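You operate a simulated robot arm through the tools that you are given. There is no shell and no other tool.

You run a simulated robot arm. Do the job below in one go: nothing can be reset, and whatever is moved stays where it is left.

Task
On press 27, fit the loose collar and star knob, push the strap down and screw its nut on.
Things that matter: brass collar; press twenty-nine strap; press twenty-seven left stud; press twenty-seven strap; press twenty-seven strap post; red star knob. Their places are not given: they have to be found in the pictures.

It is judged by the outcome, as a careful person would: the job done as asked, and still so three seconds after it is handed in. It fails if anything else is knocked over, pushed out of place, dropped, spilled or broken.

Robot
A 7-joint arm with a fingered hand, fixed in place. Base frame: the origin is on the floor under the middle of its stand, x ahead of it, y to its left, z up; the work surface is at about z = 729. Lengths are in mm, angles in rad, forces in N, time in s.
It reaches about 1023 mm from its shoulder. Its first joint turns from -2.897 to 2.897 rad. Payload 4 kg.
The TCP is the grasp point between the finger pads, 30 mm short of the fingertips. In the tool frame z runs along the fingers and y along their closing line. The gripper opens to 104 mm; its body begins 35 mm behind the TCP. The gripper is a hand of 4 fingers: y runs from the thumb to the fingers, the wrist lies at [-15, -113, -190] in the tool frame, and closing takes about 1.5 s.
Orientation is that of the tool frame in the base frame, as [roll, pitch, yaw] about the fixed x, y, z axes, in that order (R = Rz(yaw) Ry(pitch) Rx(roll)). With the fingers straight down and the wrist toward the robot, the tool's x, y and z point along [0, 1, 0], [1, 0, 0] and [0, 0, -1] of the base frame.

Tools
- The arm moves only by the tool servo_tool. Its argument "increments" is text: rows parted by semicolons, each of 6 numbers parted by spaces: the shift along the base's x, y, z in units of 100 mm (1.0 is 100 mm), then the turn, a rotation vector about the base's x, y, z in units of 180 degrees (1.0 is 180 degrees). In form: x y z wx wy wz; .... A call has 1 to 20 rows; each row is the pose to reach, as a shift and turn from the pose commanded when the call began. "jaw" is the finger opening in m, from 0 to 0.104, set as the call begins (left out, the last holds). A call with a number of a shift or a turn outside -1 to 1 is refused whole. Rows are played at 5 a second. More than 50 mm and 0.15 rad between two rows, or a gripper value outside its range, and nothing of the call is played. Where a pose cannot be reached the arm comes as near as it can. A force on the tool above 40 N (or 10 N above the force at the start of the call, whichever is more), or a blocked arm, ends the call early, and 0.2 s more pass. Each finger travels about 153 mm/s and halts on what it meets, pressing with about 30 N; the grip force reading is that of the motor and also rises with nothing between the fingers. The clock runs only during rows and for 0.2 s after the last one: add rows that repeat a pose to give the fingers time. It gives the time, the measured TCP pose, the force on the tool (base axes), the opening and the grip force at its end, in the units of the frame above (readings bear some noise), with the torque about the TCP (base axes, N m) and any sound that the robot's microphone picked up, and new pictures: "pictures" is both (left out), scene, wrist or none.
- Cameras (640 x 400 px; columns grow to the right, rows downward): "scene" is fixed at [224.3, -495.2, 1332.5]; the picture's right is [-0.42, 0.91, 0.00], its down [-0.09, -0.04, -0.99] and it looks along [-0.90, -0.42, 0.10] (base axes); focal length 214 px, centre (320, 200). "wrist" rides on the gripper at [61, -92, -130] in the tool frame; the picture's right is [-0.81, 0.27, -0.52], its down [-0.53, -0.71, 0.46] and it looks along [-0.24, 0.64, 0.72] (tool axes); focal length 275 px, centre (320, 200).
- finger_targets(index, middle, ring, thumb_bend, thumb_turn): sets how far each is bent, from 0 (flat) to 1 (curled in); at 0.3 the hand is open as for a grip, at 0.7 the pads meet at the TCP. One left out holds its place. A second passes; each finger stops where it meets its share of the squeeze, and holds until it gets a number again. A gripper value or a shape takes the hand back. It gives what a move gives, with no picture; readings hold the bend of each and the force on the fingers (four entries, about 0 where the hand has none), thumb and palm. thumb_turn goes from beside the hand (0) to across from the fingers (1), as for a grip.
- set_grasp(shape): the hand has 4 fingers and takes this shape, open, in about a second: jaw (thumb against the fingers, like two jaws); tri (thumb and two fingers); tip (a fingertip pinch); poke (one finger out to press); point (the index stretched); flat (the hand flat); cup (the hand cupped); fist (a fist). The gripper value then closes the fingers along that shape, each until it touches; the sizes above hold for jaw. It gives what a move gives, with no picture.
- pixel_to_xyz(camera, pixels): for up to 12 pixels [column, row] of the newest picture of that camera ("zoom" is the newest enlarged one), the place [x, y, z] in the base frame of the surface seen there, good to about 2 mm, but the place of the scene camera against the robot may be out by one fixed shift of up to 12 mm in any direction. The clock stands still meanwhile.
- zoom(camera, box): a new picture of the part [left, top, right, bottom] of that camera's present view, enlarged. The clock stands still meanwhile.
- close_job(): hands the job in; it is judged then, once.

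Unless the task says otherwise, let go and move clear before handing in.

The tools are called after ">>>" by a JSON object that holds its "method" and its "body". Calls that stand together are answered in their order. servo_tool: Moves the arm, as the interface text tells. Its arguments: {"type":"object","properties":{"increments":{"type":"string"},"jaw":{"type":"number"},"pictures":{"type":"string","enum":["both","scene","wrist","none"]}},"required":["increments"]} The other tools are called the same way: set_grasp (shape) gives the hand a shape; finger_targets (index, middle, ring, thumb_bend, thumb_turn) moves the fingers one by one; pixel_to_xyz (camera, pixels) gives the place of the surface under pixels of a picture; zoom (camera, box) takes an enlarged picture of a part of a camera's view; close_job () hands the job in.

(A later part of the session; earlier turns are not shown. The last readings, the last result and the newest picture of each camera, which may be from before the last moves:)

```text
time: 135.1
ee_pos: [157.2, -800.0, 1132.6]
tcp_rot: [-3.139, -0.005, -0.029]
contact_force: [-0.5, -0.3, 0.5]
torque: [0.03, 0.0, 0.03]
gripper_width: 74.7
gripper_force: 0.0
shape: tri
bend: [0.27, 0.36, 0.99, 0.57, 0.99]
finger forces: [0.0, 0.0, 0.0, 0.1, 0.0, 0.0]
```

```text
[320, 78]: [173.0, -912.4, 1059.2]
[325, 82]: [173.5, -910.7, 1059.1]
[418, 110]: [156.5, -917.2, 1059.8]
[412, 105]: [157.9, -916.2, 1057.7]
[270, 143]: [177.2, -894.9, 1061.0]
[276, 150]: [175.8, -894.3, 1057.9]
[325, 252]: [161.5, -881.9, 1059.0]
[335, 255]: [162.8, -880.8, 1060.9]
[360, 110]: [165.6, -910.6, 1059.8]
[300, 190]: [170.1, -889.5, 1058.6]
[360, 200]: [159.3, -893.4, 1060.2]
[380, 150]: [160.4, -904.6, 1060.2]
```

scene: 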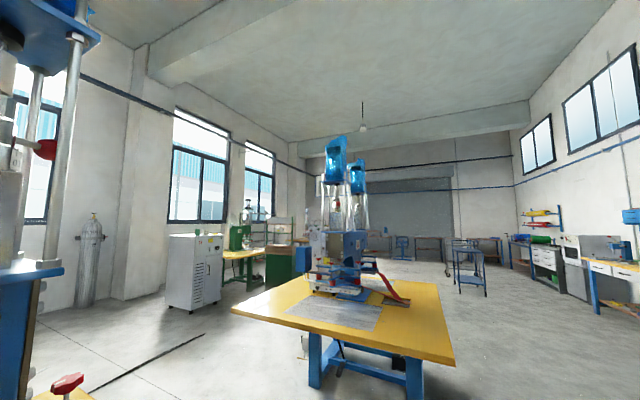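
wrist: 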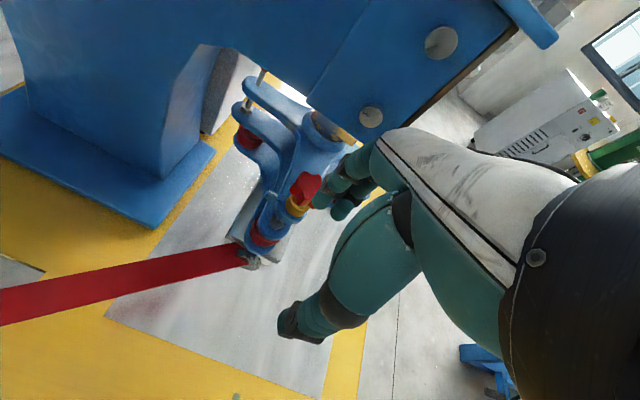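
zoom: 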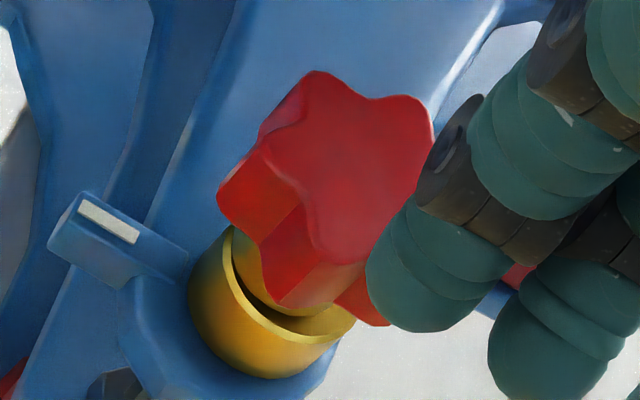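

The star is at ≈20°+60k, top ≈1059: collar and knob are home. Next the strap: I'll set a poking finger and travel to above the fork base (≈[420,-667,866]).

>>> {"method": "set_grasp", "body": {"shape": "poke"}}

>>> {"method": "servo_tool", "body": {"increments": "0.3 0.15 0 0 0 0; 0.6 0.3 0 0 0 0; 0.88 0.44 -0.1 0 0 0; 0.88 0.44 -0.1 0 0 0", "pictures": "none"}}

>>> {"method": "servo_tool", "body": {"increments": "0.3 0.15 0 0 0 0; 0.6 0.3 0 0 0 0; 0.88 0.44 -0.1 0 0 0; 0.88 0.44 -0.1 0 0 0", "pictures": "wrist"}}

>>> {"method": "zoom", "body": {"camera": "wrist", "box": [200, 120, 400, 340]}}

```text
time: 136.0
ee_pos: [157.4, -799.4, 1133.4]
tcp_rot: [-3.138, -0.006, -0.031]
contact_force: [0.2, -0.2, -0.2]
torque: [0.01, -0.01, 0.0]
gripper_width: 0.0
gripper_force: 0.1
shape: poke
bend: [0.7, 0.7, 0.99, 1.0, 1.0]
finger forces: [0.1, 0.0, 0.0, 0.0, 0.0, 0.0]
```

```text
time: 137.0
ee_pos: [244.2, -754.8, 1122.7]
tcp_rot: [-3.137, -0.005, -0.031]
contact_force: [0.0, 0.6, 0.5]
torque: [0.02, -0.04, 0.0]
gripper_width: 0.1
gripper_force: 0.0
shape: poke
bend: [0.7, 0.7, 0.99, 1.0, 1.0]
finger forces: [0.0, 0.0, 0.0, 0.0, 0.0, 0.0]
```

```text
time: 138.0
ee_pos: [332.4, -711.5, 1113.0]
tcp_rot: [-3.136, -0.006, -0.031]
contact_force: [-0.8, -0.3, 0.5]
torque: [-0.03, 0.01, 0.0]
gripper_width: 0.1
gripper_force: 0.1
shape: poke
bend: [0.7, 0.7, 0.99, 1.0, 1.0]
finger forces: [0.0, 0.1, 0.1, 0.1, 0.0, 0.0]
```

wrist: 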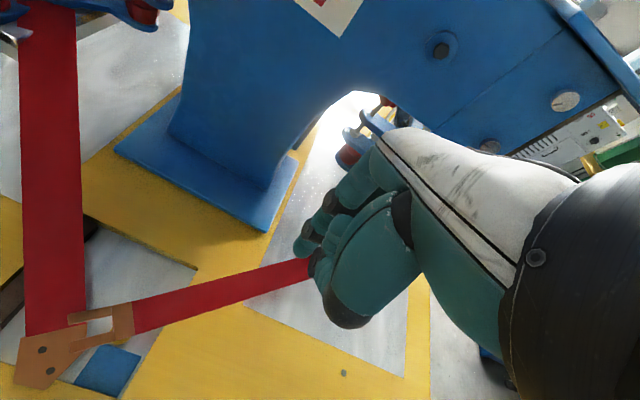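

```text
1.82 times, centred on (300, 230) of wrist
```

zoom: 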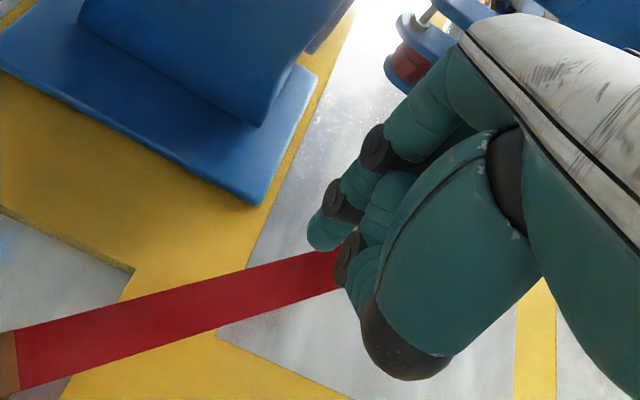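

In the poke shape a finger tip shows at about (302,250). I'll measure where it is relative to the TCP.

>>> {"method": "pixel_to_xyz", "body": {"camera": "zoom", "pixels": [[325, 240], [315, 230], [330, 248], [345, 210], [355, 250], [350, 280], [365, 310], [400, 370], [375, 210], [400, 340], [340, 245], [385, 150]]}}

>>> {"method": "pixel_to_xyz", "body": {"camera": "wrist", "pixels": [[75, 320], [125, 312], [120, 335], [95, 350], [140, 315], [200, 293], [270, 272], [135, 300], [103, 310], [50, 345], [75, 340], [160, 305]]}}

```text
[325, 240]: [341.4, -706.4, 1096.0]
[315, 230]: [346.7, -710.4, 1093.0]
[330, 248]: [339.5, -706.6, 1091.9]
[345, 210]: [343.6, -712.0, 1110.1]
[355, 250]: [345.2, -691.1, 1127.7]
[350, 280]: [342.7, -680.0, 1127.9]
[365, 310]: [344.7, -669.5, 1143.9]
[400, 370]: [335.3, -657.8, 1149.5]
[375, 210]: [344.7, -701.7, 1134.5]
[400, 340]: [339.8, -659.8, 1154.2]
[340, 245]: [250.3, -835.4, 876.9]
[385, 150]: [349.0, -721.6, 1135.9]
```

```text
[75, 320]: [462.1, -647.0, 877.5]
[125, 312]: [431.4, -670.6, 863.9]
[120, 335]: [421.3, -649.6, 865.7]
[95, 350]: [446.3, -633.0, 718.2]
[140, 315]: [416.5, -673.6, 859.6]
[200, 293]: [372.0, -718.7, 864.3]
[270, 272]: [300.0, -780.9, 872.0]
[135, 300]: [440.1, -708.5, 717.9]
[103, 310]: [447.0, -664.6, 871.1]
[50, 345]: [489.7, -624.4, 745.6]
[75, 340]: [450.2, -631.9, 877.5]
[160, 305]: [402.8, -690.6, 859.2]
```

The poke tip is at about TCP+(6,4.5,-24). The fork's base block is centred near [427.6,-661.6,866]. I'll move the tip above it.

>>> {"method": "servo_tool", "body": {"increments": "0.3 0.15 -0.25 0 0 0; 0.6 0.3 -0.5 0 0 0; 0.89 0.455 -0.75 0 0 0; 0.89 0.455 -1 0 0 0; 0.89 0.455 -1 0 0 0", "pictures": "none"}}

>>> {"method": "servo_tool", "body": {"increments": "0 0 -0.3 0 0 0; 0 0 -0.6 0 0 0; 0 0 -0.85 0 0 0; 0 0 -0.85 0 0 0", "pictures": "wrist"}}

>>> {"method": "zoom", "body": {"camera": "wrist", "box": [220, 180, 380, 320]}}

```text
time: 139.2
ee_pos: [423.4, -666.1, 1012.7]
tcp_rot: [-3.139, -0.005, -0.033]
contact_force: [-0.9, 0.1, 0.3]
torque: [0.01, 0.02, 0.0]
gripper_width: 0.1
gripper_force: 0.1
shape: poke
bend: [0.7, 0.7, 0.99, 1.0, 1.0]
finger forces: [0.0, 0.0, 0.0, 0.0, 0.0, 0.1]
```

```text
time: 140.2
ee_pos: [424.8, -665.3, 925.9]
tcp_rot: [-3.14, -0.004, -0.029]
contact_force: [0.2, -0.4, 0.0]
torque: [-0.02, 0.02, 0.01]
gripper_width: 0.3
gripper_force: 0.1
shape: poke
bend: [0.7, 0.7, 0.99, 1.0, 1.0]
finger forces: [0.0, 0.0, 0.0, 0.0, 0.1, 0.0]
```

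wrist: 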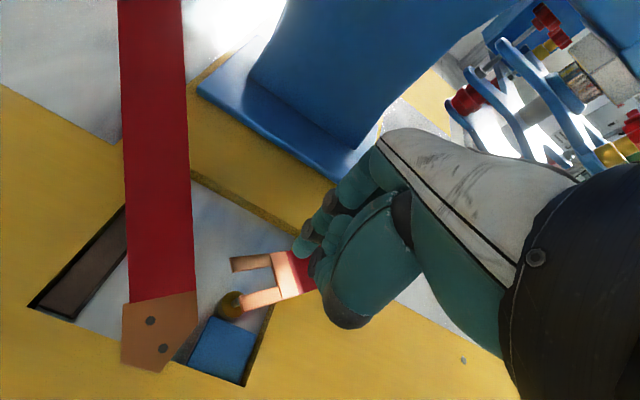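

```text
2.86 times, centred on (300, 250) of wrist
```

zoom: 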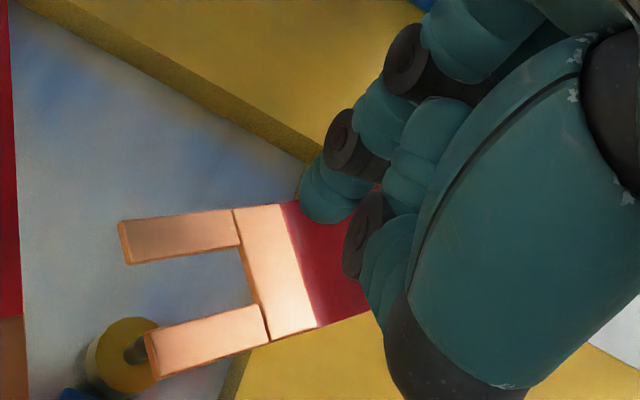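

Measuring the fingertip and the block in this view to fine-tune the contact point.

>>> {"method": "pixel_to_xyz", "body": {"camera": "zoom", "pixels": [[325, 218], [310, 205], [335, 222], [345, 200], [275, 270], [245, 215], [290, 210], [270, 325], [310, 320], [130, 240], [150, 355], [340, 260]]}}

```text
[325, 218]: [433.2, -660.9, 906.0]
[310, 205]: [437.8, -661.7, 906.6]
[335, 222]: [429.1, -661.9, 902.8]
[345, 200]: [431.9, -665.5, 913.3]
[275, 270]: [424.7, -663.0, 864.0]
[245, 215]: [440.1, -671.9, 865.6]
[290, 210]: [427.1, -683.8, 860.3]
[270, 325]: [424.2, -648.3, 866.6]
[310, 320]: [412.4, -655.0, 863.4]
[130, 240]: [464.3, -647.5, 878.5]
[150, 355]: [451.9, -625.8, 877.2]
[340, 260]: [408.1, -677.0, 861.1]
```

Fingertip ≈ [431,-665,902], a bit near the block's front edge; I'll shift it back ~6 mm and push down following the strap's arc, first to about z≈806.

>>> {"method": "servo_tool", "body": {"increments": "-0.046 -0.039 -0.2 0 0 0; -0.046 -0.039 -0.34 0 0 0; -0.05 -0.042 -0.42 0 0 0; -0.054 -0.045 -0.5 0 0 0; -0.061 -0.051 -0.58 0 0 0; -0.07 -0.058 -0.66 0 0 0; -0.079 -0.066 -0.74 0 0 0; -0.092 -0.078 -0.82 0 0 0; -0.106 -0.09 -0.89 0 0 0; -0.12 -0.102 -0.96 0 0 0; -0.12 -0.102 -0.96 0 0 0", "pictures": "wrist"}}

>>> {"method": "zoom", "body": {"camera": "wrist", "box": [200, 180, 380, 340]}}

```text
time: 142.6
ee_pos: [410.6, -675.7, 829.9]
tcp_rot: [-3.139, -0.006, -0.03]
contact_force: [-0.7, 0.6, -0.5]
torque: [0.03, 0.01, 0.02]
gripper_width: 0.2
gripper_force: 0.1
shape: poke
bend: [0.7, 0.7, 0.99, 1.0, 1.0]
finger forces: [0.1, 0.0, 0.1, 0.0, 0.0, 0.1]
```

wrist: 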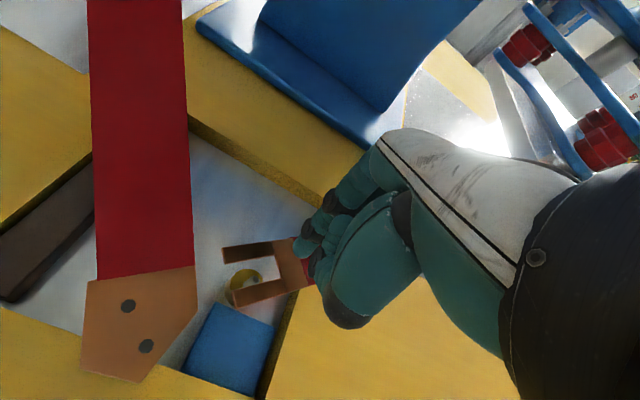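

```text
2.50 times, centred on (290, 260) of wrist
```

zoom: 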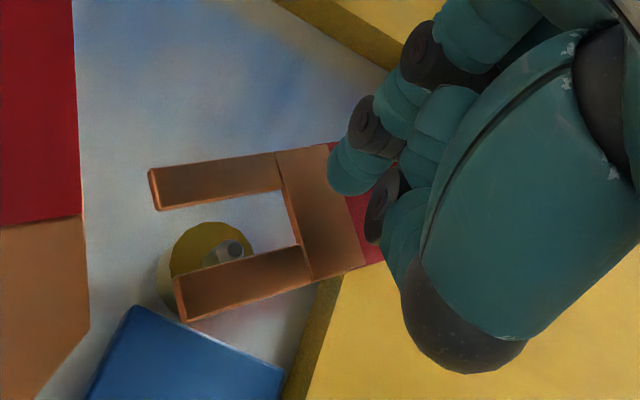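

The strap seems to be moving down with almost no resistance. Measuring fork and finger positions.

>>> {"method": "pixel_to_xyz", "body": {"camera": "zoom", "pixels": [[160, 185], [270, 170], [290, 235], [190, 305], [300, 265], [320, 210], [330, 265], [350, 190], [340, 180], [235, 250], [215, 240], [375, 240]]}}

```text
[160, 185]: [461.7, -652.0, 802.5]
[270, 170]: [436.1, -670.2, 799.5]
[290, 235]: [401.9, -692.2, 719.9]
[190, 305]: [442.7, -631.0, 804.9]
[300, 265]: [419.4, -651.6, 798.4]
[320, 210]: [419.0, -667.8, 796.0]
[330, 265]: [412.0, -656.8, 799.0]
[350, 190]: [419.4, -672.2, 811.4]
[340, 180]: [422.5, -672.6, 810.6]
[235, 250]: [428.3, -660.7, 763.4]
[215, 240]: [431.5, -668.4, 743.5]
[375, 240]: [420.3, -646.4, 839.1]
```

The fork is at z≈800 and its slot (mid ≈[440,-651]) straddles the post line at [428.5,-661]. Continuing down along the arc to the seat.

>>> {"method": "servo_tool", "body": {"increments": "-0.02 -0.017 -0.08 0 0 0; -0.04 -0.034 -0.16 0 0 0; -0.06 -0.05 -0.24 0 0 0; -0.082 -0.069 -0.32 0 0 0; -0.105 -0.088 -0.4 0 0 0; -0.13 -0.11 -0.47 0 0 0; -0.145 -0.122 -0.52 0 0 0; -0.155 -0.13 -0.56 0 0 0; -0.155 -0.13 -0.56 0 0 0", "pictures": "wrist"}}

>>> {"method": "zoom", "body": {"camera": "wrist", "box": [200, 180, 380, 340]}}

```text
time: 144.5
ee_pos: [398.3, -690.5, 778.6]
tcp_rot: [3.136, -0.012, -0.025]
contact_force: [2.4, 9.7, 19.1]
torque: [0.34, 0.2, -0.11]
gripper_width: 0.1
gripper_force: 0.0
shape: poke
bend: [0.7, 0.7, 0.99, 1.0, 1.0]
finger forces: [0.0, 20.8, 0.1, 0.1, 0.0, 0.0]
stopped in row 9: the force on the tool passed its limit at 43 N (the readings are from after the stop); the commanded pose is now the measured one
```

wrist: 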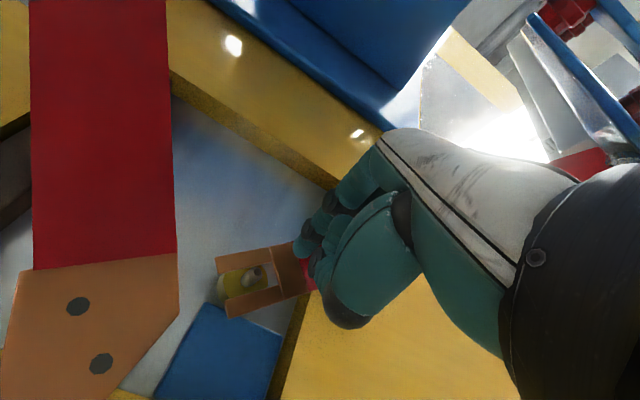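

```text
2.50 times, centred on (290, 260) of wrist
```

zoom: 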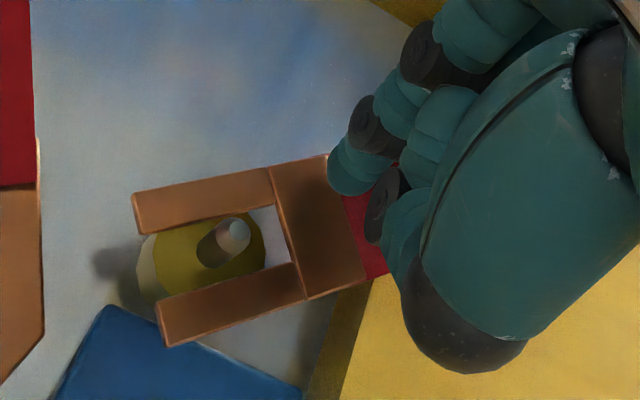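

The fork now straddles the post and the push met a firm stop (43 N). I'll measure the fork's height.

>>> {"method": "pixel_to_xyz", "body": {"camera": "zoom", "pixels": [[150, 215], [200, 195], [260, 180], [180, 325], [240, 300], [290, 280], [310, 200], [330, 270], [310, 240], [235, 232], [190, 255], [225, 260]]}}

```text
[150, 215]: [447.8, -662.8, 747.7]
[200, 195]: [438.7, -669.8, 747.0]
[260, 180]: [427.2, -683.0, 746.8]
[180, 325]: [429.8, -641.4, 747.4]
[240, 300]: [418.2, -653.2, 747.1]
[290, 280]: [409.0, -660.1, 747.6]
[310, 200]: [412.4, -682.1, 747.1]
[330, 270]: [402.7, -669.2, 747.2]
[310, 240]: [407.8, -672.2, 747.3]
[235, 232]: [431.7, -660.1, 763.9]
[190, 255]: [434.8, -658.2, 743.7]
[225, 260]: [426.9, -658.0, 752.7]
```

The fork lies flat at z≈747 on the seat (744). I'll lift the finger gently and see if the strap stays down.

>>> {"method": "servo_tool", "body": {"increments": "0 0 0.02 0 0 0; 0 0 0.05 0 0 0; 0 0 0.1 0 0 0; 0 0 0.2 0 0 0; 0 0 0.35 0 0 0; 0 0 0.35 0 0 0", "pictures": "wrist"}}

>>> {"method": "pixel_to_xyz", "body": {"camera": "wrist", "pixels": [[225, 265], [250, 258], [270, 285], [285, 265], [240, 300], [255, 292], [300, 270], [290, 285]]}}

>>> {"method": "zoom", "body": {"camera": "wrist", "box": [200, 200, 380, 340]}}

```text
time: 145.9
ee_pos: [397.0, -691.2, 813.7]
tcp_rot: [3.138, -0.008, -0.028]
contact_force: [0.4, -0.4, 0.1]
torque: [0.01, 0.0, 0.03]
gripper_width: 0.0
gripper_force: 0.1
shape: poke
bend: [0.7, 0.7, 0.99, 1.0, 1.0]
finger forces: [0.1, 0.1, 0.0, 0.0, 0.0, 0.2]
```

wrist: 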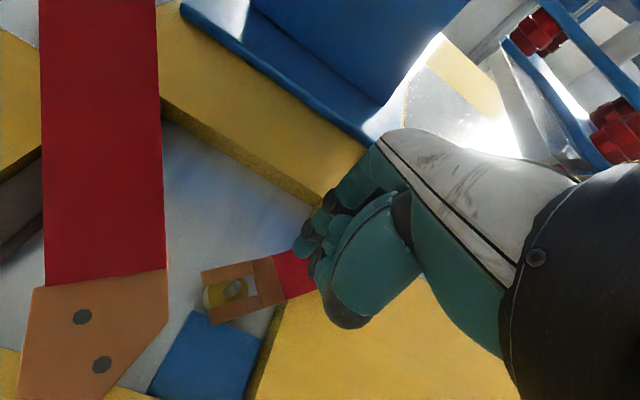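

```text
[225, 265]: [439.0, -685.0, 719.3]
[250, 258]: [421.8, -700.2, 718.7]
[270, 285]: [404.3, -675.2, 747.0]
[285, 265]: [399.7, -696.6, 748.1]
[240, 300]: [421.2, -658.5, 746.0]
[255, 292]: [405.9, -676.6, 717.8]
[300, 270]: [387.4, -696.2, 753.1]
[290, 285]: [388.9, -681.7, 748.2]
```

```text
2.86 times, centred on (290, 270) of wrist
```

zoom: 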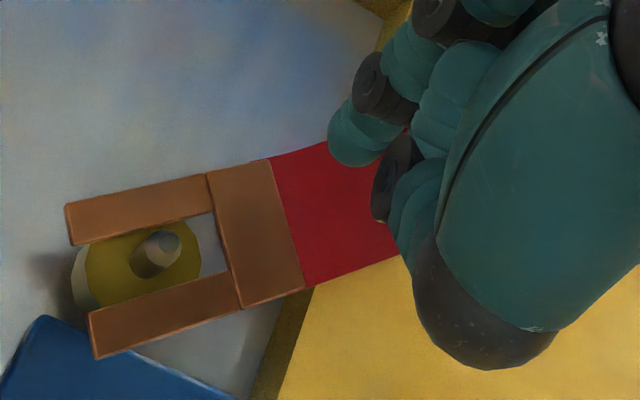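

The strap stays down by itself (z≈747) with the post in the fork. Now for the black nut: I'll rise, switch to the three-finger shape and go above it at [259.5,-489.5].

>>> {"method": "servo_tool", "body": {"increments": "0 0 0.4 0 0 0; 0 0 0.8 0 0 0; -0.2 0.2 1 0 0 0; -0.5 0.5 1 0 0 0; -0.7 0.8 1 0 0 0; -0.8 1 1 0 0 0", "pictures": "none"}}

>>> {"method": "set_grasp", "body": {"shape": "tri"}}

>>> {"method": "servo_tool", "body": {"increments": "-0.2 0.35 0 0 0 0; -0.4 0.7 0 0 0 0.009; -0.57 1 0 0 0 0.009; -0.57 1 0 0 0 0.009; -0.57 1 0 0 0 0.009", "jaw": 0.06, "pictures": "wrist"}}

>>> {"method": "zoom", "body": {"camera": "wrist", "box": [220, 250, 300, 330]}}

```text
time: 147.3
ee_pos: [318.0, -591.2, 914.2]
tcp_rot: [3.139, -0.011, -0.028]
contact_force: [0.2, 0.2, 0.5]
torque: [-0.01, -0.06, 0.02]
gripper_width: 0.1
gripper_force: 0.1
shape: poke
bend: [0.7, 0.7, 0.99, 1.0, 1.0]
finger forces: [0.1, 0.0, 0.0, 0.1, 0.1, 0.0]
```

```text
time: 148.2
ee_pos: [317.7, -590.9, 914.1]
tcp_rot: [3.139, -0.01, -0.029]
contact_force: [-0.2, 0.0, -0.5]
torque: [0.02, -0.03, 0.0]
gripper_width: 104.1
gripper_force: 0.1
shape: tri
bend: [0.3, 0.3, 0.99, 0.3, 0.98]
finger forces: [0.0, 0.0, 0.0, 0.1, 0.1, 0.0]
```

```text
time: 149.4
ee_pos: [259.6, -514.4, 919.8]
tcp_rot: [3.14, -0.012, 0.001]
contact_force: [-0.3, -0.6, -0.3]
torque: [0.02, -0.04, 0.0]
gripper_width: 60.4
gripper_force: 0.0
shape: tri
bend: [0.74, 0.41, 0.99, 0.66, 1.0]
finger forces: [0.1, 0.1, 0.0, 0.0, 0.0, 0.0]
out of reach, approached as far as the arm can: row 3, 4, 5
```

wrist: 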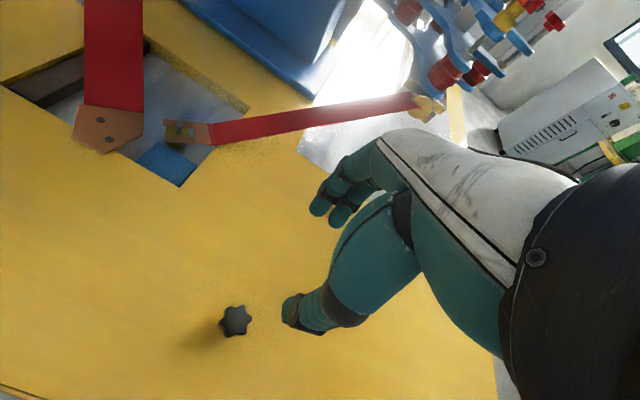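

```text
5.00 times, centred on (260, 290) of wrist
```

zoom: 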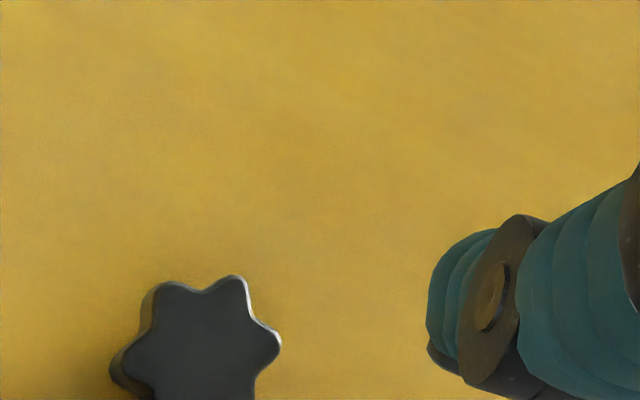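

The last approach went out of reach on the near side (stopped at [259.6,-514.4,919.8]). I'll back off 40 mm and turn the hand to -60° yaw, which puts the wrist farther out.

>>> {"method": "servo_tool", "body": {"increments": "0 -0.2 0 0 0 0; 0 -0.4 0 0 0 0; 0 -0.4 0 0 0 0", "pictures": "none"}}

>>> {"method": "servo_tool", "body": {"increments": "0 0 0 0 0 -0.035; 0 0 0 0 0 -0.07; 0 0 0 0 0 -0.105; 0 0 0 0 0 -0.14; 0 0 0 0 0 -0.175; 0 0 0 0 0 -0.175", "pictures": "none"}}

```text
time: 150.2
ee_pos: [259.8, -555.9, 918.6]
tcp_rot: [3.138, -0.01, 0.001]
contact_force: [0.7, 0.4, -0.2]
torque: [0.0, -0.03, 0.03]
gripper_width: 59.9
gripper_force: 0.2
shape: tri
bend: [0.74, 0.41, 0.99, 0.66, 1.0]
finger forces: [0.1, 0.0, 0.0, 0.0, 0.0, 0.1]
```

```text
time: 151.6
ee_pos: [259.2, -554.4, 919.6]
tcp_rot: [3.137, -0.01, -0.552]
contact_force: [-0.4, 0.2, -0.3]
torque: [-0.02, -0.03, -0.01]
gripper_width: 60.2
gripper_force: 0.0
shape: tri
bend: [0.74, 0.41, 0.99, 0.66, 1.0]
finger forces: [0.1, 0.0, 0.0, 0.1, 0.1, 0.0]
```

Tracking is fine again. Continuing to -60° and then moving in over the nut.

>>> {"method": "servo_tool", "body": {"increments": "0 0 0 0 0 -0.035; 0 0 0 0 0 -0.07; 0 0 0 0 0 -0.105; 0 0 0 0 0 -0.14; 0 0 0 0 0 -0.158; 0 0 0 0 0 -0.158", "pictures": "none"}}

>>> {"method": "servo_tool", "body": {"increments": "0 0.2 0 0 0 0; 0 0.4 0 0 0 0; 0 0.55 0 0 0 0; 0 0.65 0 0 0 0; 0 0.65 0 0 0 0", "pictures": "wrist"}}

>>> {"method": "zoom", "body": {"camera": "wrist", "box": [200, 230, 330, 330]}}

```text
time: 153.0
ee_pos: [258.6, -554.5, 918.8]
tcp_rot: [3.138, -0.011, -1.044]
contact_force: [0.2, 0.7, 0.0]
torque: [-0.01, 0.0, -0.02]
gripper_width: 60.6
gripper_force: 0.1
shape: tri
bend: [0.74, 0.41, 0.99, 0.66, 1.0]
finger forces: [0.0, 0.0, 0.0, 0.1, 0.0, 0.1]
```

```text
time: 154.2
ee_pos: [258.3, -490.7, 919.8]
tcp_rot: [3.138, -0.01, -1.045]
contact_force: [0.8, -0.2, 0.1]
torque: [0.01, -0.02, 0.01]
gripper_width: 60.4
gripper_force: 0.1
shape: tri
bend: [0.74, 0.41, 0.99, 0.66, 1.0]
finger forces: [0.1, 0.0, 0.0, 0.0, 0.0, 0.0]
```

wrist: 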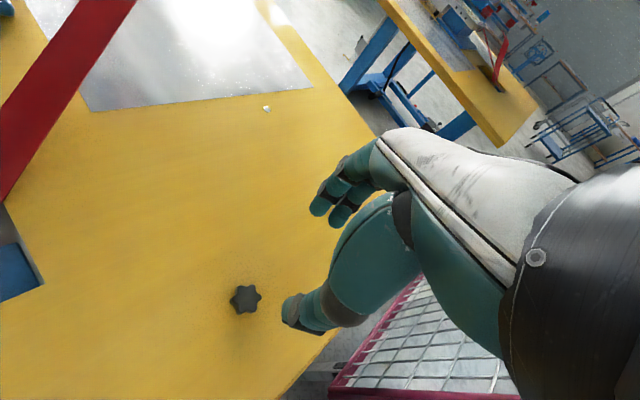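

```text
4.00 times, centred on (265, 280) of wrist
```

zoom: 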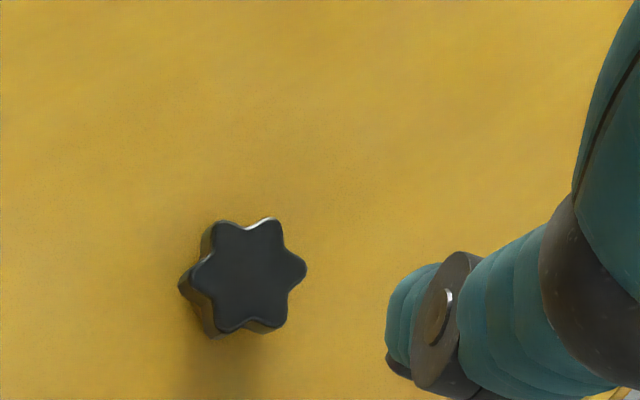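

Reachable here. Measuring the nut from this view.

>>> {"method": "zoom", "body": {"camera": "wrist", "box": [225, 282, 265, 316]}}

>>> {"method": "pixel_to_xyz", "body": {"camera": "wrist", "pixels": [[240, 286.5], [253, 286], [260.5, 296], [255.5, 310], [241, 312], [233, 299], [247, 299], [231, 302], [239, 313.5], [215, 300], [270, 320], [247.5, 288]]}}

```text
11.76 times, centred on (245, 299) of wrist
```

zoom: 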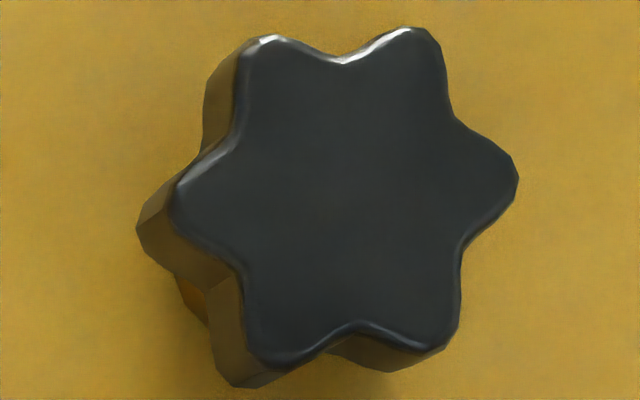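

```text
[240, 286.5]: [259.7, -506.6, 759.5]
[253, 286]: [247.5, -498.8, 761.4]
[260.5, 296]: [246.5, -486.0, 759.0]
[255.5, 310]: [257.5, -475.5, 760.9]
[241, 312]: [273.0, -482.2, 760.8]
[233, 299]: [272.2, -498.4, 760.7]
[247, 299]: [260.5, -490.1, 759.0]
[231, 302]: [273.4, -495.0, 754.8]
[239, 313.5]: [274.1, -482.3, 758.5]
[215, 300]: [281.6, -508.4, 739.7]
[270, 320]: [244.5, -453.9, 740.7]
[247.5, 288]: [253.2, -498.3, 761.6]
```

Nut centre ≈ [259.4,-490.5], tips at ~32°+60k: the hand at -60° is well aligned. Descending to TCP z≈774.

>>> {"method": "servo_tool", "body": {"increments": "0.004 0 -0.33 0 0 0; 0.004 0 -0.66 0 0 0; 0.004 0 -1 0 0 0; 0.004 0 -1 0 0 0", "pictures": "none"}}

>>> {"method": "servo_tool", "body": {"increments": "0 0 -0.15 0 0 0; 0 0 -0.3 0 0 0; 0 0 -0.4 0 0 0; 0 0 -0.45 0 0 0; 0 0 -0.45 0 0 0", "pictures": "wrist"}}

>>> {"method": "zoom", "body": {"camera": "wrist", "box": [260, 170, 380, 330]}}

```text
time: 155.2
ee_pos: [258.4, -488.9, 819.6]
tcp_rot: [3.138, -0.011, -1.047]
contact_force: [-0.1, 0.3, -0.1]
torque: [0.01, -0.02, -0.01]
gripper_width: 60.4
gripper_force: 0.0
shape: tri
bend: [0.74, 0.41, 0.99, 0.66, 1.0]
finger forces: [0.0, 0.0, 0.0, 0.0, 0.0, 0.0]
```

```text
time: 156.4
ee_pos: [258.7, -490.5, 774.2]
tcp_rot: [3.138, -0.011, -1.045]
contact_force: [0.3, -0.1, -0.7]
torque: [-0.02, 0.02, 0.03]
gripper_width: 60.5
gripper_force: 0.1
shape: tri
bend: [0.74, 0.41, 0.99, 0.66, 1.0]
finger forces: [0.0, 0.1, 0.0, 0.0, 0.0, 0.1]
```

wrist: 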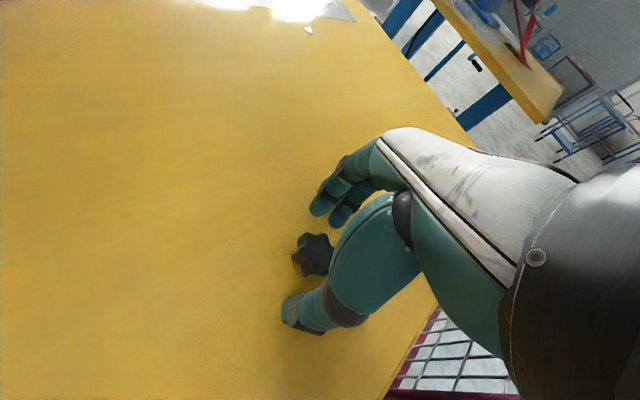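

```text
2.50 times, centred on (320, 250) of wrist
```

zoom: 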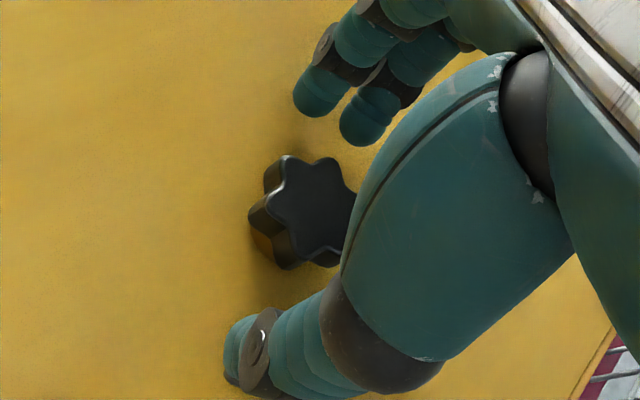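

The nut is centred between the open fingers. Closing on it now.

>>> {"method": "servo_tool", "body": {"increments": "0 0 0 0 0 0; 0 0 0 0 0 0; 0 0 0 0 0 0; 0 0 0 0 0 0; 0 0 0 0 0 0; 0 0 0 0 0 0; 0 0 0 0 0 0; 0 0 0 0 0 0", "jaw": 0.015, "pictures": "wrist"}}

>>> {"method": "zoom", "body": {"camera": "wrist", "box": [270, 190, 360, 300]}}

```text
time: 158.2
ee_pos: [259.5, -491.2, 775.1]
tcp_rot: [3.138, -0.01, -1.044]
contact_force: [0.4, -1.0, 0.8]
torque: [-0.03, 0.02, 0.03]
gripper_width: 19.9
gripper_force: 29.5
shape: tri
bend: [0.73, 0.58, 1.0, 0.74, 1.0]
finger forces: [15.2, 14.0, 0.0, 0.1, 27.4, 0.2]
```

wrist: 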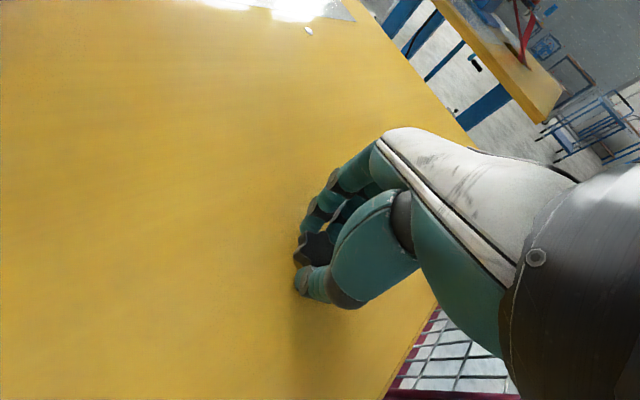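

```text
3.64 times, centred on (315, 245) of wrist
```

zoom: 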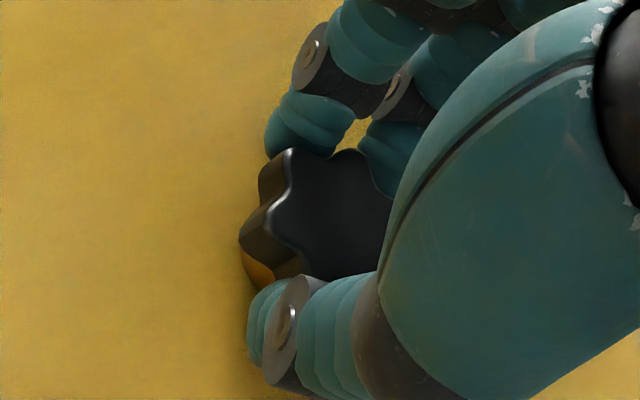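

Gripped (15/14/27 N, width 20). Lifting and carrying the nut toward the post, turning the hand on the way.

>>> {"method": "servo_tool", "body": {"increments": "0 0 0.1 0 0 0; 0 0 0.3 0 0 0; 0 0 0.6 0 0 0; 0 0 1 0 0 0; 0 0 1 0 0 0", "pictures": "none"}}

>>> {"method": "servo_tool", "body": {"increments": "0.2 -0.2 0 0 0 0.035; 0.4 -0.4 0.1 0 0 0.07; 0.6 -0.6 0.2 0 0 0.105; 0.8 -0.8 0.3 0 0 0.14; 0.85 -0.85 0.3 0 0 0.175; 0.85 -0.85 0.3 0 0 0.21; 0.85 -0.85 0.3 0 0 0.245; 0.85 -0.85 0.3 0 0 0.28; 0.85 -0.85 0.3 0 0 0.315; 0.85 -0.85 0.3 0 0 0.333; 0.85 -0.85 0.3 0 0 0.333", "pictures": "wrist"}}

>>> {"method": "zoom", "body": {"camera": "wrist", "box": [270, 190, 360, 300]}}

```text
time: 159.4
ee_pos: [261.7, -491.5, 875.6]
tcp_rot: [3.14, -0.011, -1.045]
contact_force: [-0.7, -0.4, 0.0]
torque: [0.0, -0.03, 0.0]
gripper_width: 20.0
gripper_force: 30.4
shape: tri
bend: [0.73, 0.58, 1.0, 0.74, 1.0]
finger forces: [16.1, 14.7, 0.0, 0.1, 27.3, 0.1]
```

```text
time: 161.8
ee_pos: [343.7, -577.1, 904.1]
tcp_rot: [3.138, -0.01, 0.002]
contact_force: [0.0, 0.3, -0.6]
torque: [0.01, 0.01, -0.01]
gripper_width: 19.8
gripper_force: 29.8
shape: tri
bend: [0.73, 0.58, 1.0, 0.74, 1.0]
finger forces: [17.3, 16.4, 0.0, 0.0, 27.2, 0.0]
```

wrist: 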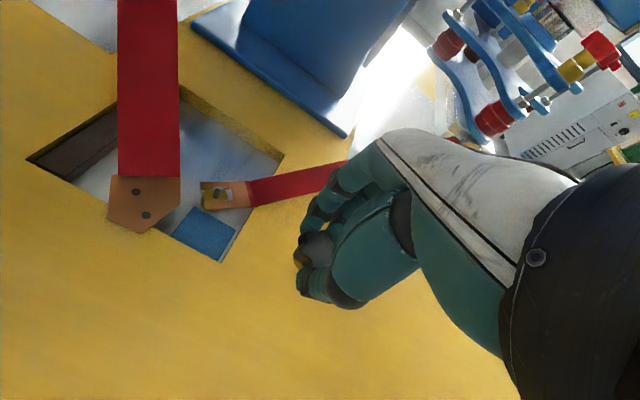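

```text
3.64 times, centred on (315, 245) of wrist
```

zoom: 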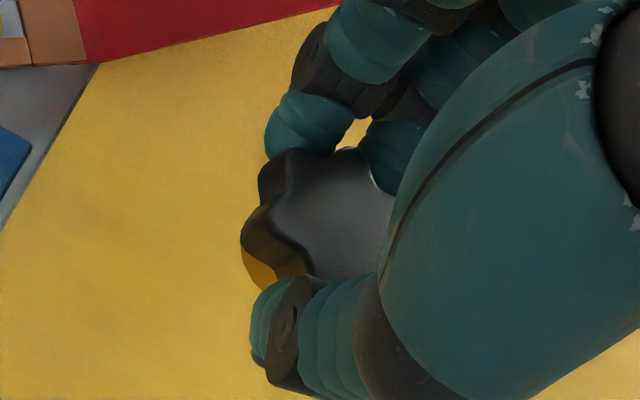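

Strap is still down and the nut is firm. I'll turn on to +60° and measure clearances around the post.

>>> {"method": "pixel_to_xyz", "body": {"camera": "wrist", "pixels": [[176, 190], [176, 205], [150, 228], [178, 170], [177, 150], [177, 120], [177, 80], [112, 190], [223, 192], [212, 205], [240, 195], [300, 180]]}}

>>> {"method": "servo_tool", "body": {"increments": "0.1 -0.1 0 0 0 0.035; 0.2 -0.2 0 0 0 0.07; 0.3 -0.3 0 0 0 0.105; 0.3 -0.3 0 0 0 0.14; 0.3 -0.3 0 0 0 0.175; 0.3 -0.3 0 0 0 0.21; 0.3 -0.3 0 0 0 0.245; 0.3 -0.3 0 0 0 0.28; 0.3 -0.3 0 0 0 0.315; 0.3 -0.3 0 0 0 0.333; 0.3 -0.3 0 0 0 0.333", "pictures": "wrist"}}

>>> {"method": "zoom", "body": {"camera": "wrist", "box": [230, 200, 370, 330]}}

```text
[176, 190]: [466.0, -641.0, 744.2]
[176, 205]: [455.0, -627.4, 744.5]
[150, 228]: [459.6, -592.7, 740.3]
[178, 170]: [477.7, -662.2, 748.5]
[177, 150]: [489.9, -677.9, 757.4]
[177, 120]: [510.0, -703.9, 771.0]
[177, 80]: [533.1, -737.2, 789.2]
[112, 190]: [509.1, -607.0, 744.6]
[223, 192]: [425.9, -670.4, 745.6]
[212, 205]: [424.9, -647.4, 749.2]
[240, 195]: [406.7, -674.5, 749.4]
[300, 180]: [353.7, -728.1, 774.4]
```

```text
time: 164.2
ee_pos: [374.4, -605.8, 905.4]
tcp_rot: [3.14, -0.009, 1.048]
contact_force: [-0.1, 0.5, 0.1]
torque: [0.01, 0.02, -0.03]
gripper_width: 19.5
gripper_force: 29.9
shape: tri
bend: [0.73, 0.58, 1.0, 0.74, 1.0]
finger forces: [18.5, 17.3, 0.0, 0.1, 27.3, 0.1]
```

wrist: 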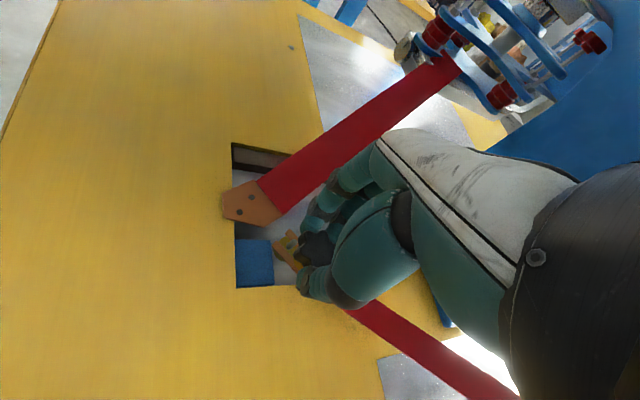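

```text
3.08 times, centred on (300, 265) of wrist
```

zoom: 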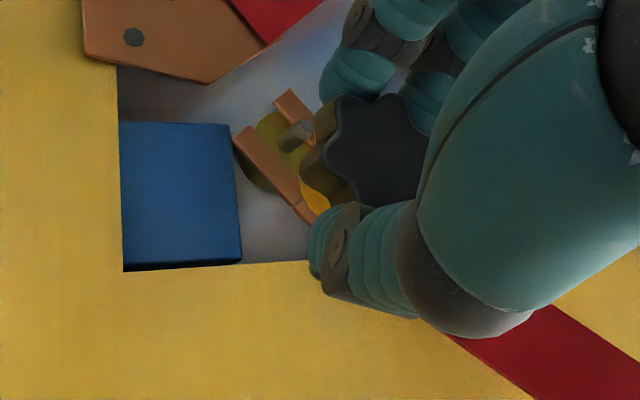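

The post tip shows at zoom (297,130) and the nut at (375,150). Measuring both.

>>> {"method": "pixel_to_xyz", "body": {"camera": "zoom", "pixels": [[302, 126], [304, 124], [299, 129], [292, 136], [286, 142], [342, 100], [345, 104], [398, 102], [328, 152], [333, 150], [372, 205], [380, 140]]}}

>>> {"method": "zoom", "body": {"camera": "wrist", "box": [290, 220, 345, 275]}}

```text
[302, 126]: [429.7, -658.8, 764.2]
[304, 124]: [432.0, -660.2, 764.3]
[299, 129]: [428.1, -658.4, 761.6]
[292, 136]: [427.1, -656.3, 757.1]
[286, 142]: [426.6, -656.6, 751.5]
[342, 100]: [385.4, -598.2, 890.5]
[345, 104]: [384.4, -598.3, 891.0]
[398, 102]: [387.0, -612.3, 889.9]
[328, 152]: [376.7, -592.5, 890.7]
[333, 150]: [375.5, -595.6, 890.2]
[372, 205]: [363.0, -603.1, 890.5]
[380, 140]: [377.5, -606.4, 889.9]
```

```text
7.27 times, centred on (318, 248) of wrist
```

zoom: 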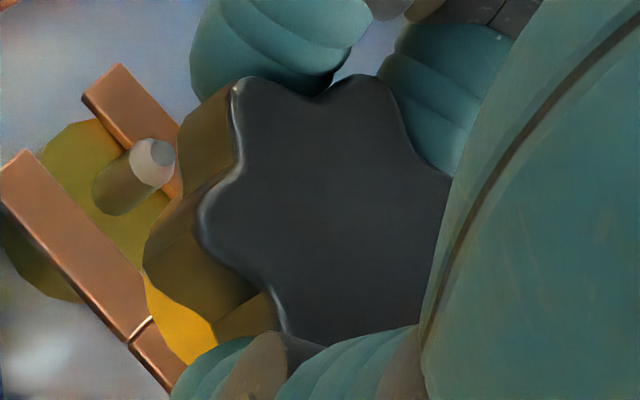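

>>> {"method": "pixel_to_xyz", "body": {"camera": "zoom", "pixels": [[160, 155], [155, 160], [165, 158], [158, 150], [120, 195], [130, 185], [105, 205], [145, 170], [110, 185], [135, 200], [168, 150], [150, 152]]}}

>>> {"method": "pixel_to_xyz", "body": {"camera": "zoom", "pixels": [[243, 90], [250, 95], [368, 84], [375, 92], [208, 215], [215, 222], [292, 328], [300, 325], [175, 310], [185, 330], [195, 345], [165, 290]]}}

```text
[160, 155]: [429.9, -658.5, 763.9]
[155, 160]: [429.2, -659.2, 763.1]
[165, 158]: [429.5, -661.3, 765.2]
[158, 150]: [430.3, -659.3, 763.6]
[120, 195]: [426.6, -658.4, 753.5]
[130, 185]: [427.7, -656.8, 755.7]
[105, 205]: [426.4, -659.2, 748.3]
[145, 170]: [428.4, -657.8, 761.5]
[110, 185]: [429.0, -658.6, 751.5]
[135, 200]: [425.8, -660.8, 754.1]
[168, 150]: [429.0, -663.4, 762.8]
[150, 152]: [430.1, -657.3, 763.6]
```

```text
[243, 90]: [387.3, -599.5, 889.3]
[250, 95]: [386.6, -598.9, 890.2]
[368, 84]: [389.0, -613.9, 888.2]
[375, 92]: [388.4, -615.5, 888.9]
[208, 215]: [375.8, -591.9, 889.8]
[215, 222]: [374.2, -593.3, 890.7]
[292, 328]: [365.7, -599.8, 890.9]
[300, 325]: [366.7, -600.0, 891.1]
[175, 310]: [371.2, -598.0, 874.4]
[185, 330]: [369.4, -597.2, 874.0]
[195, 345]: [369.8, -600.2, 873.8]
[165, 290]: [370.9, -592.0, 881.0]
```

Post axis ≈ [429.4,-660.6]; nut centre ≈ [377.3,-607.1], top 890 → bottom ≈870. Shift (+52,-53.5), then lower to about 20 mm above the post tip.

>>> {"method": "servo_tool", "body": {"increments": "0.17 -0.18 0 0 0 0; 0.34 -0.36 0 0 0 0; 0.521 -0.535 0 0 0 0; 0.521 -0.535 -0.3 0 0 0; 0.521 -0.535 -0.6 0 0 0; 0.521 -0.535 -0.85 0 0 0; 0.521 -0.535 -0.85 0 0 0", "pictures": "wrist"}}

>>> {"method": "zoom", "body": {"camera": "wrist", "box": [260, 200, 350, 310]}}

```text
time: 165.8
ee_pos: [424.5, -658.1, 820.1]
tcp_rot: [3.139, -0.012, 1.047]
contact_force: [0.0, 1.2, 0.3]
torque: [-0.02, -0.01, 0.04]
gripper_width: 19.6
gripper_force: 29.2
shape: tri
bend: [0.73, 0.58, 1.0, 0.74, 1.0]
finger forces: [18.6, 17.5, 0.0, 0.0, 27.5, 0.0]
```

wrist: 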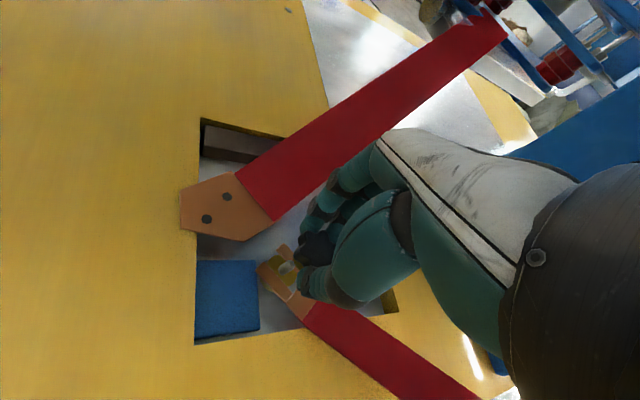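

```text
3.64 times, centred on (305, 255) of wrist
```

zoom: 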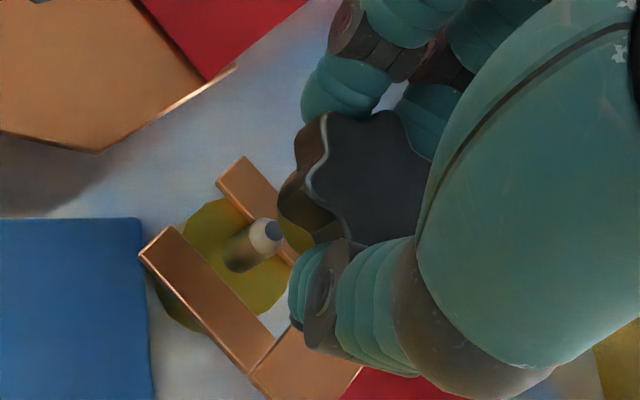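

Re-measuring the nut tips and post tip in this closer view.

>>> {"method": "pixel_to_xyz", "body": {"camera": "zoom", "pixels": [[272, 230], [270, 234], [275, 228], [266, 236], [255, 245], [245, 255], [330, 122], [335, 126], [388, 116], [395, 122], [314, 178], [318, 182]]}}

>>> {"method": "zoom", "body": {"camera": "wrist", "box": [292, 220, 347, 275]}}

>>> {"method": "pixel_to_xyz", "body": {"camera": "zoom", "pixels": [[225, 90], [232, 95], [345, 85], [350, 95], [185, 210], [195, 215], [260, 325], [270, 320], [290, 200], [330, 150], [250, 150], [350, 250]]}}

```text
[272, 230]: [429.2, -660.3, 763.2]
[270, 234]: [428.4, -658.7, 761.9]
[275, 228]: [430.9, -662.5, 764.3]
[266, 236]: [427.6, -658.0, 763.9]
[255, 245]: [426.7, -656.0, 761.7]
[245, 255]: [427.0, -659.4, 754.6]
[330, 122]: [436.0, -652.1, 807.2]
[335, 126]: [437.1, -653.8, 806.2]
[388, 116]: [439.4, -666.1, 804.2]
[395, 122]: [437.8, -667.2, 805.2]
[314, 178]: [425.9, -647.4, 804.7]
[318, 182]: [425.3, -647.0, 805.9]
```

```text
7.27 times, centred on (320, 248) of wrist
```

zoom: 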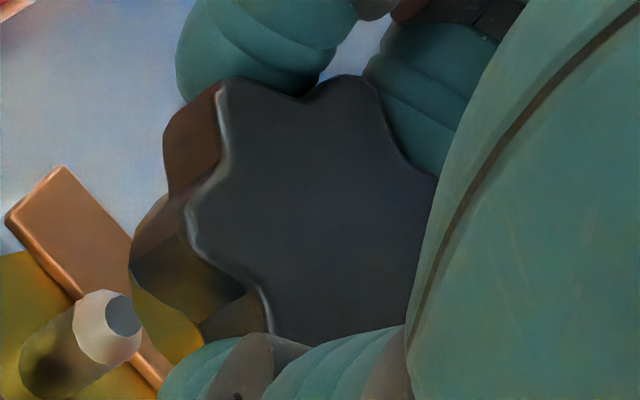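

```text
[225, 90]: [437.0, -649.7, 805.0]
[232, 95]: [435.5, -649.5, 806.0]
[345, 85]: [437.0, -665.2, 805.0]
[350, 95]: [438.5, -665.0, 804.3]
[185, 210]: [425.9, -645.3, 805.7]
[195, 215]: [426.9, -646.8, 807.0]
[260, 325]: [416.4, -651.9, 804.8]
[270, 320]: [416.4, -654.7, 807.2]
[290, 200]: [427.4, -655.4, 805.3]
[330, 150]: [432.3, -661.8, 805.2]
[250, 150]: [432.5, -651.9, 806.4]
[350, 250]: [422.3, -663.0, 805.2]
```

Nut centre ≈ [428,-659.6] vs post [429.4,-660.6]; I'll nudge (+1.2,-0.9) and lower in small steps until contact.

>>> {"method": "servo_tool", "body": {"increments": "0.012 -0.009 -0.05 0 0 0; 0.012 -0.009 -0.12 0 0 0; 0.012 -0.009 -0.17 0 0 0; 0.012 -0.009 -0.2 0 0 0; 0.012 -0.009 -0.22 0 0 0; 0.012 -0.009 -0.23 0 0 0; 0.012 -0.009 -0.24 0 0 0; 0.012 -0.009 -0.25 0 0 0; 0.012 -0.009 -0.26 0 0 0; 0.012 -0.009 -0.26 0 0 0", "pictures": "wrist"}}

>>> {"method": "zoom", "body": {"camera": "wrist", "box": [270, 210, 350, 300]}}

```text
time: 168.0
ee_pos: [427.4, -660.4, 793.0]
tcp_rot: [3.138, -0.011, 1.048]
contact_force: [-0.5, 0.6, 0.3]
torque: [0.0, -0.02, -0.01]
gripper_width: 19.7
gripper_force: 29.7
shape: tri
bend: [0.73, 0.58, 1.0, 0.74, 1.0]
finger forces: [18.9, 17.6, 0.0, 0.1, 27.4, 0.1]
```

wrist: 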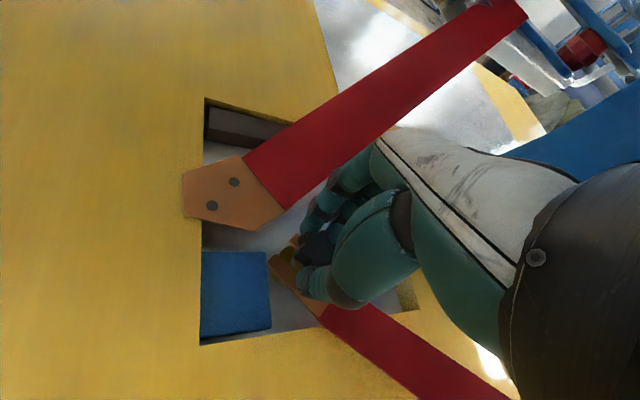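

```text
4.44 times, centred on (310, 255) of wrist
```

zoom: 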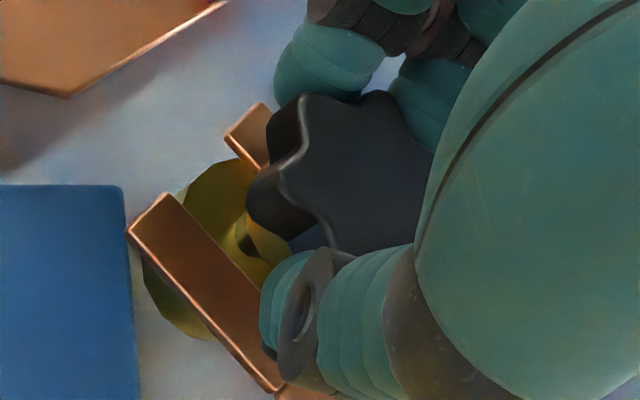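

No contact yet and the post base disappears under the hub, so it is entering. Continuing in 1-mm steps.

>>> {"method": "servo_tool", "body": {"increments": "0 0 -0.01 0 0 0; 0 0 -0.02 0 0 0; 0 0 -0.03 0 0 0; 0 0 -0.04 0 0 0; 0 0 -0.05 0 0 0; 0 0 -0.06 0 0 0; 0 0 -0.07 0 0 0; 0 0 -0.07 0 0 0", "pictures": "wrist"}}

>>> {"method": "zoom", "body": {"camera": "wrist", "box": [270, 210, 350, 300]}}

```text
time: 169.8
ee_pos: [427.8, -660.2, 785.1]
tcp_rot: [3.138, -0.011, 1.044]
contact_force: [4.5, 2.9, -2.0]
torque: [0.0, -0.2, 0.02]
gripper_width: 19.7
gripper_force: 29.6
shape: tri
bend: [0.73, 0.58, 1.0, 0.74, 1.0]
finger forces: [23.8, 16.0, 0.0, 0.0, 27.3, 0.0]
```

wrist: 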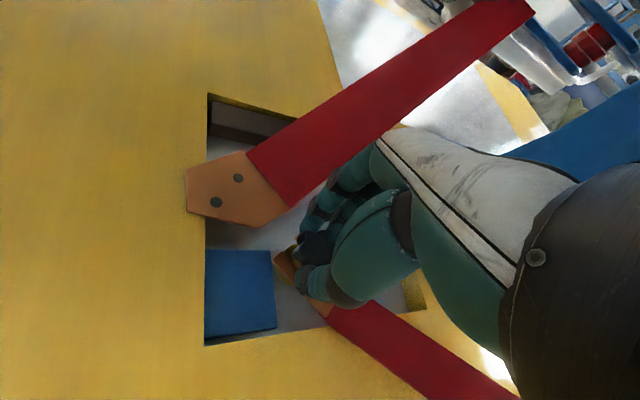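

```text
4.44 times, centred on (310, 255) of wrist
```

zoom: 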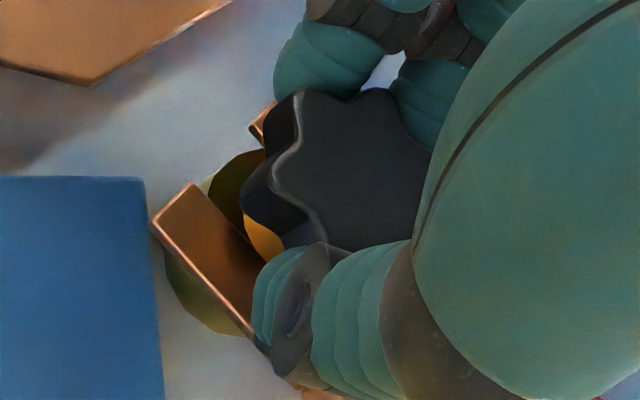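

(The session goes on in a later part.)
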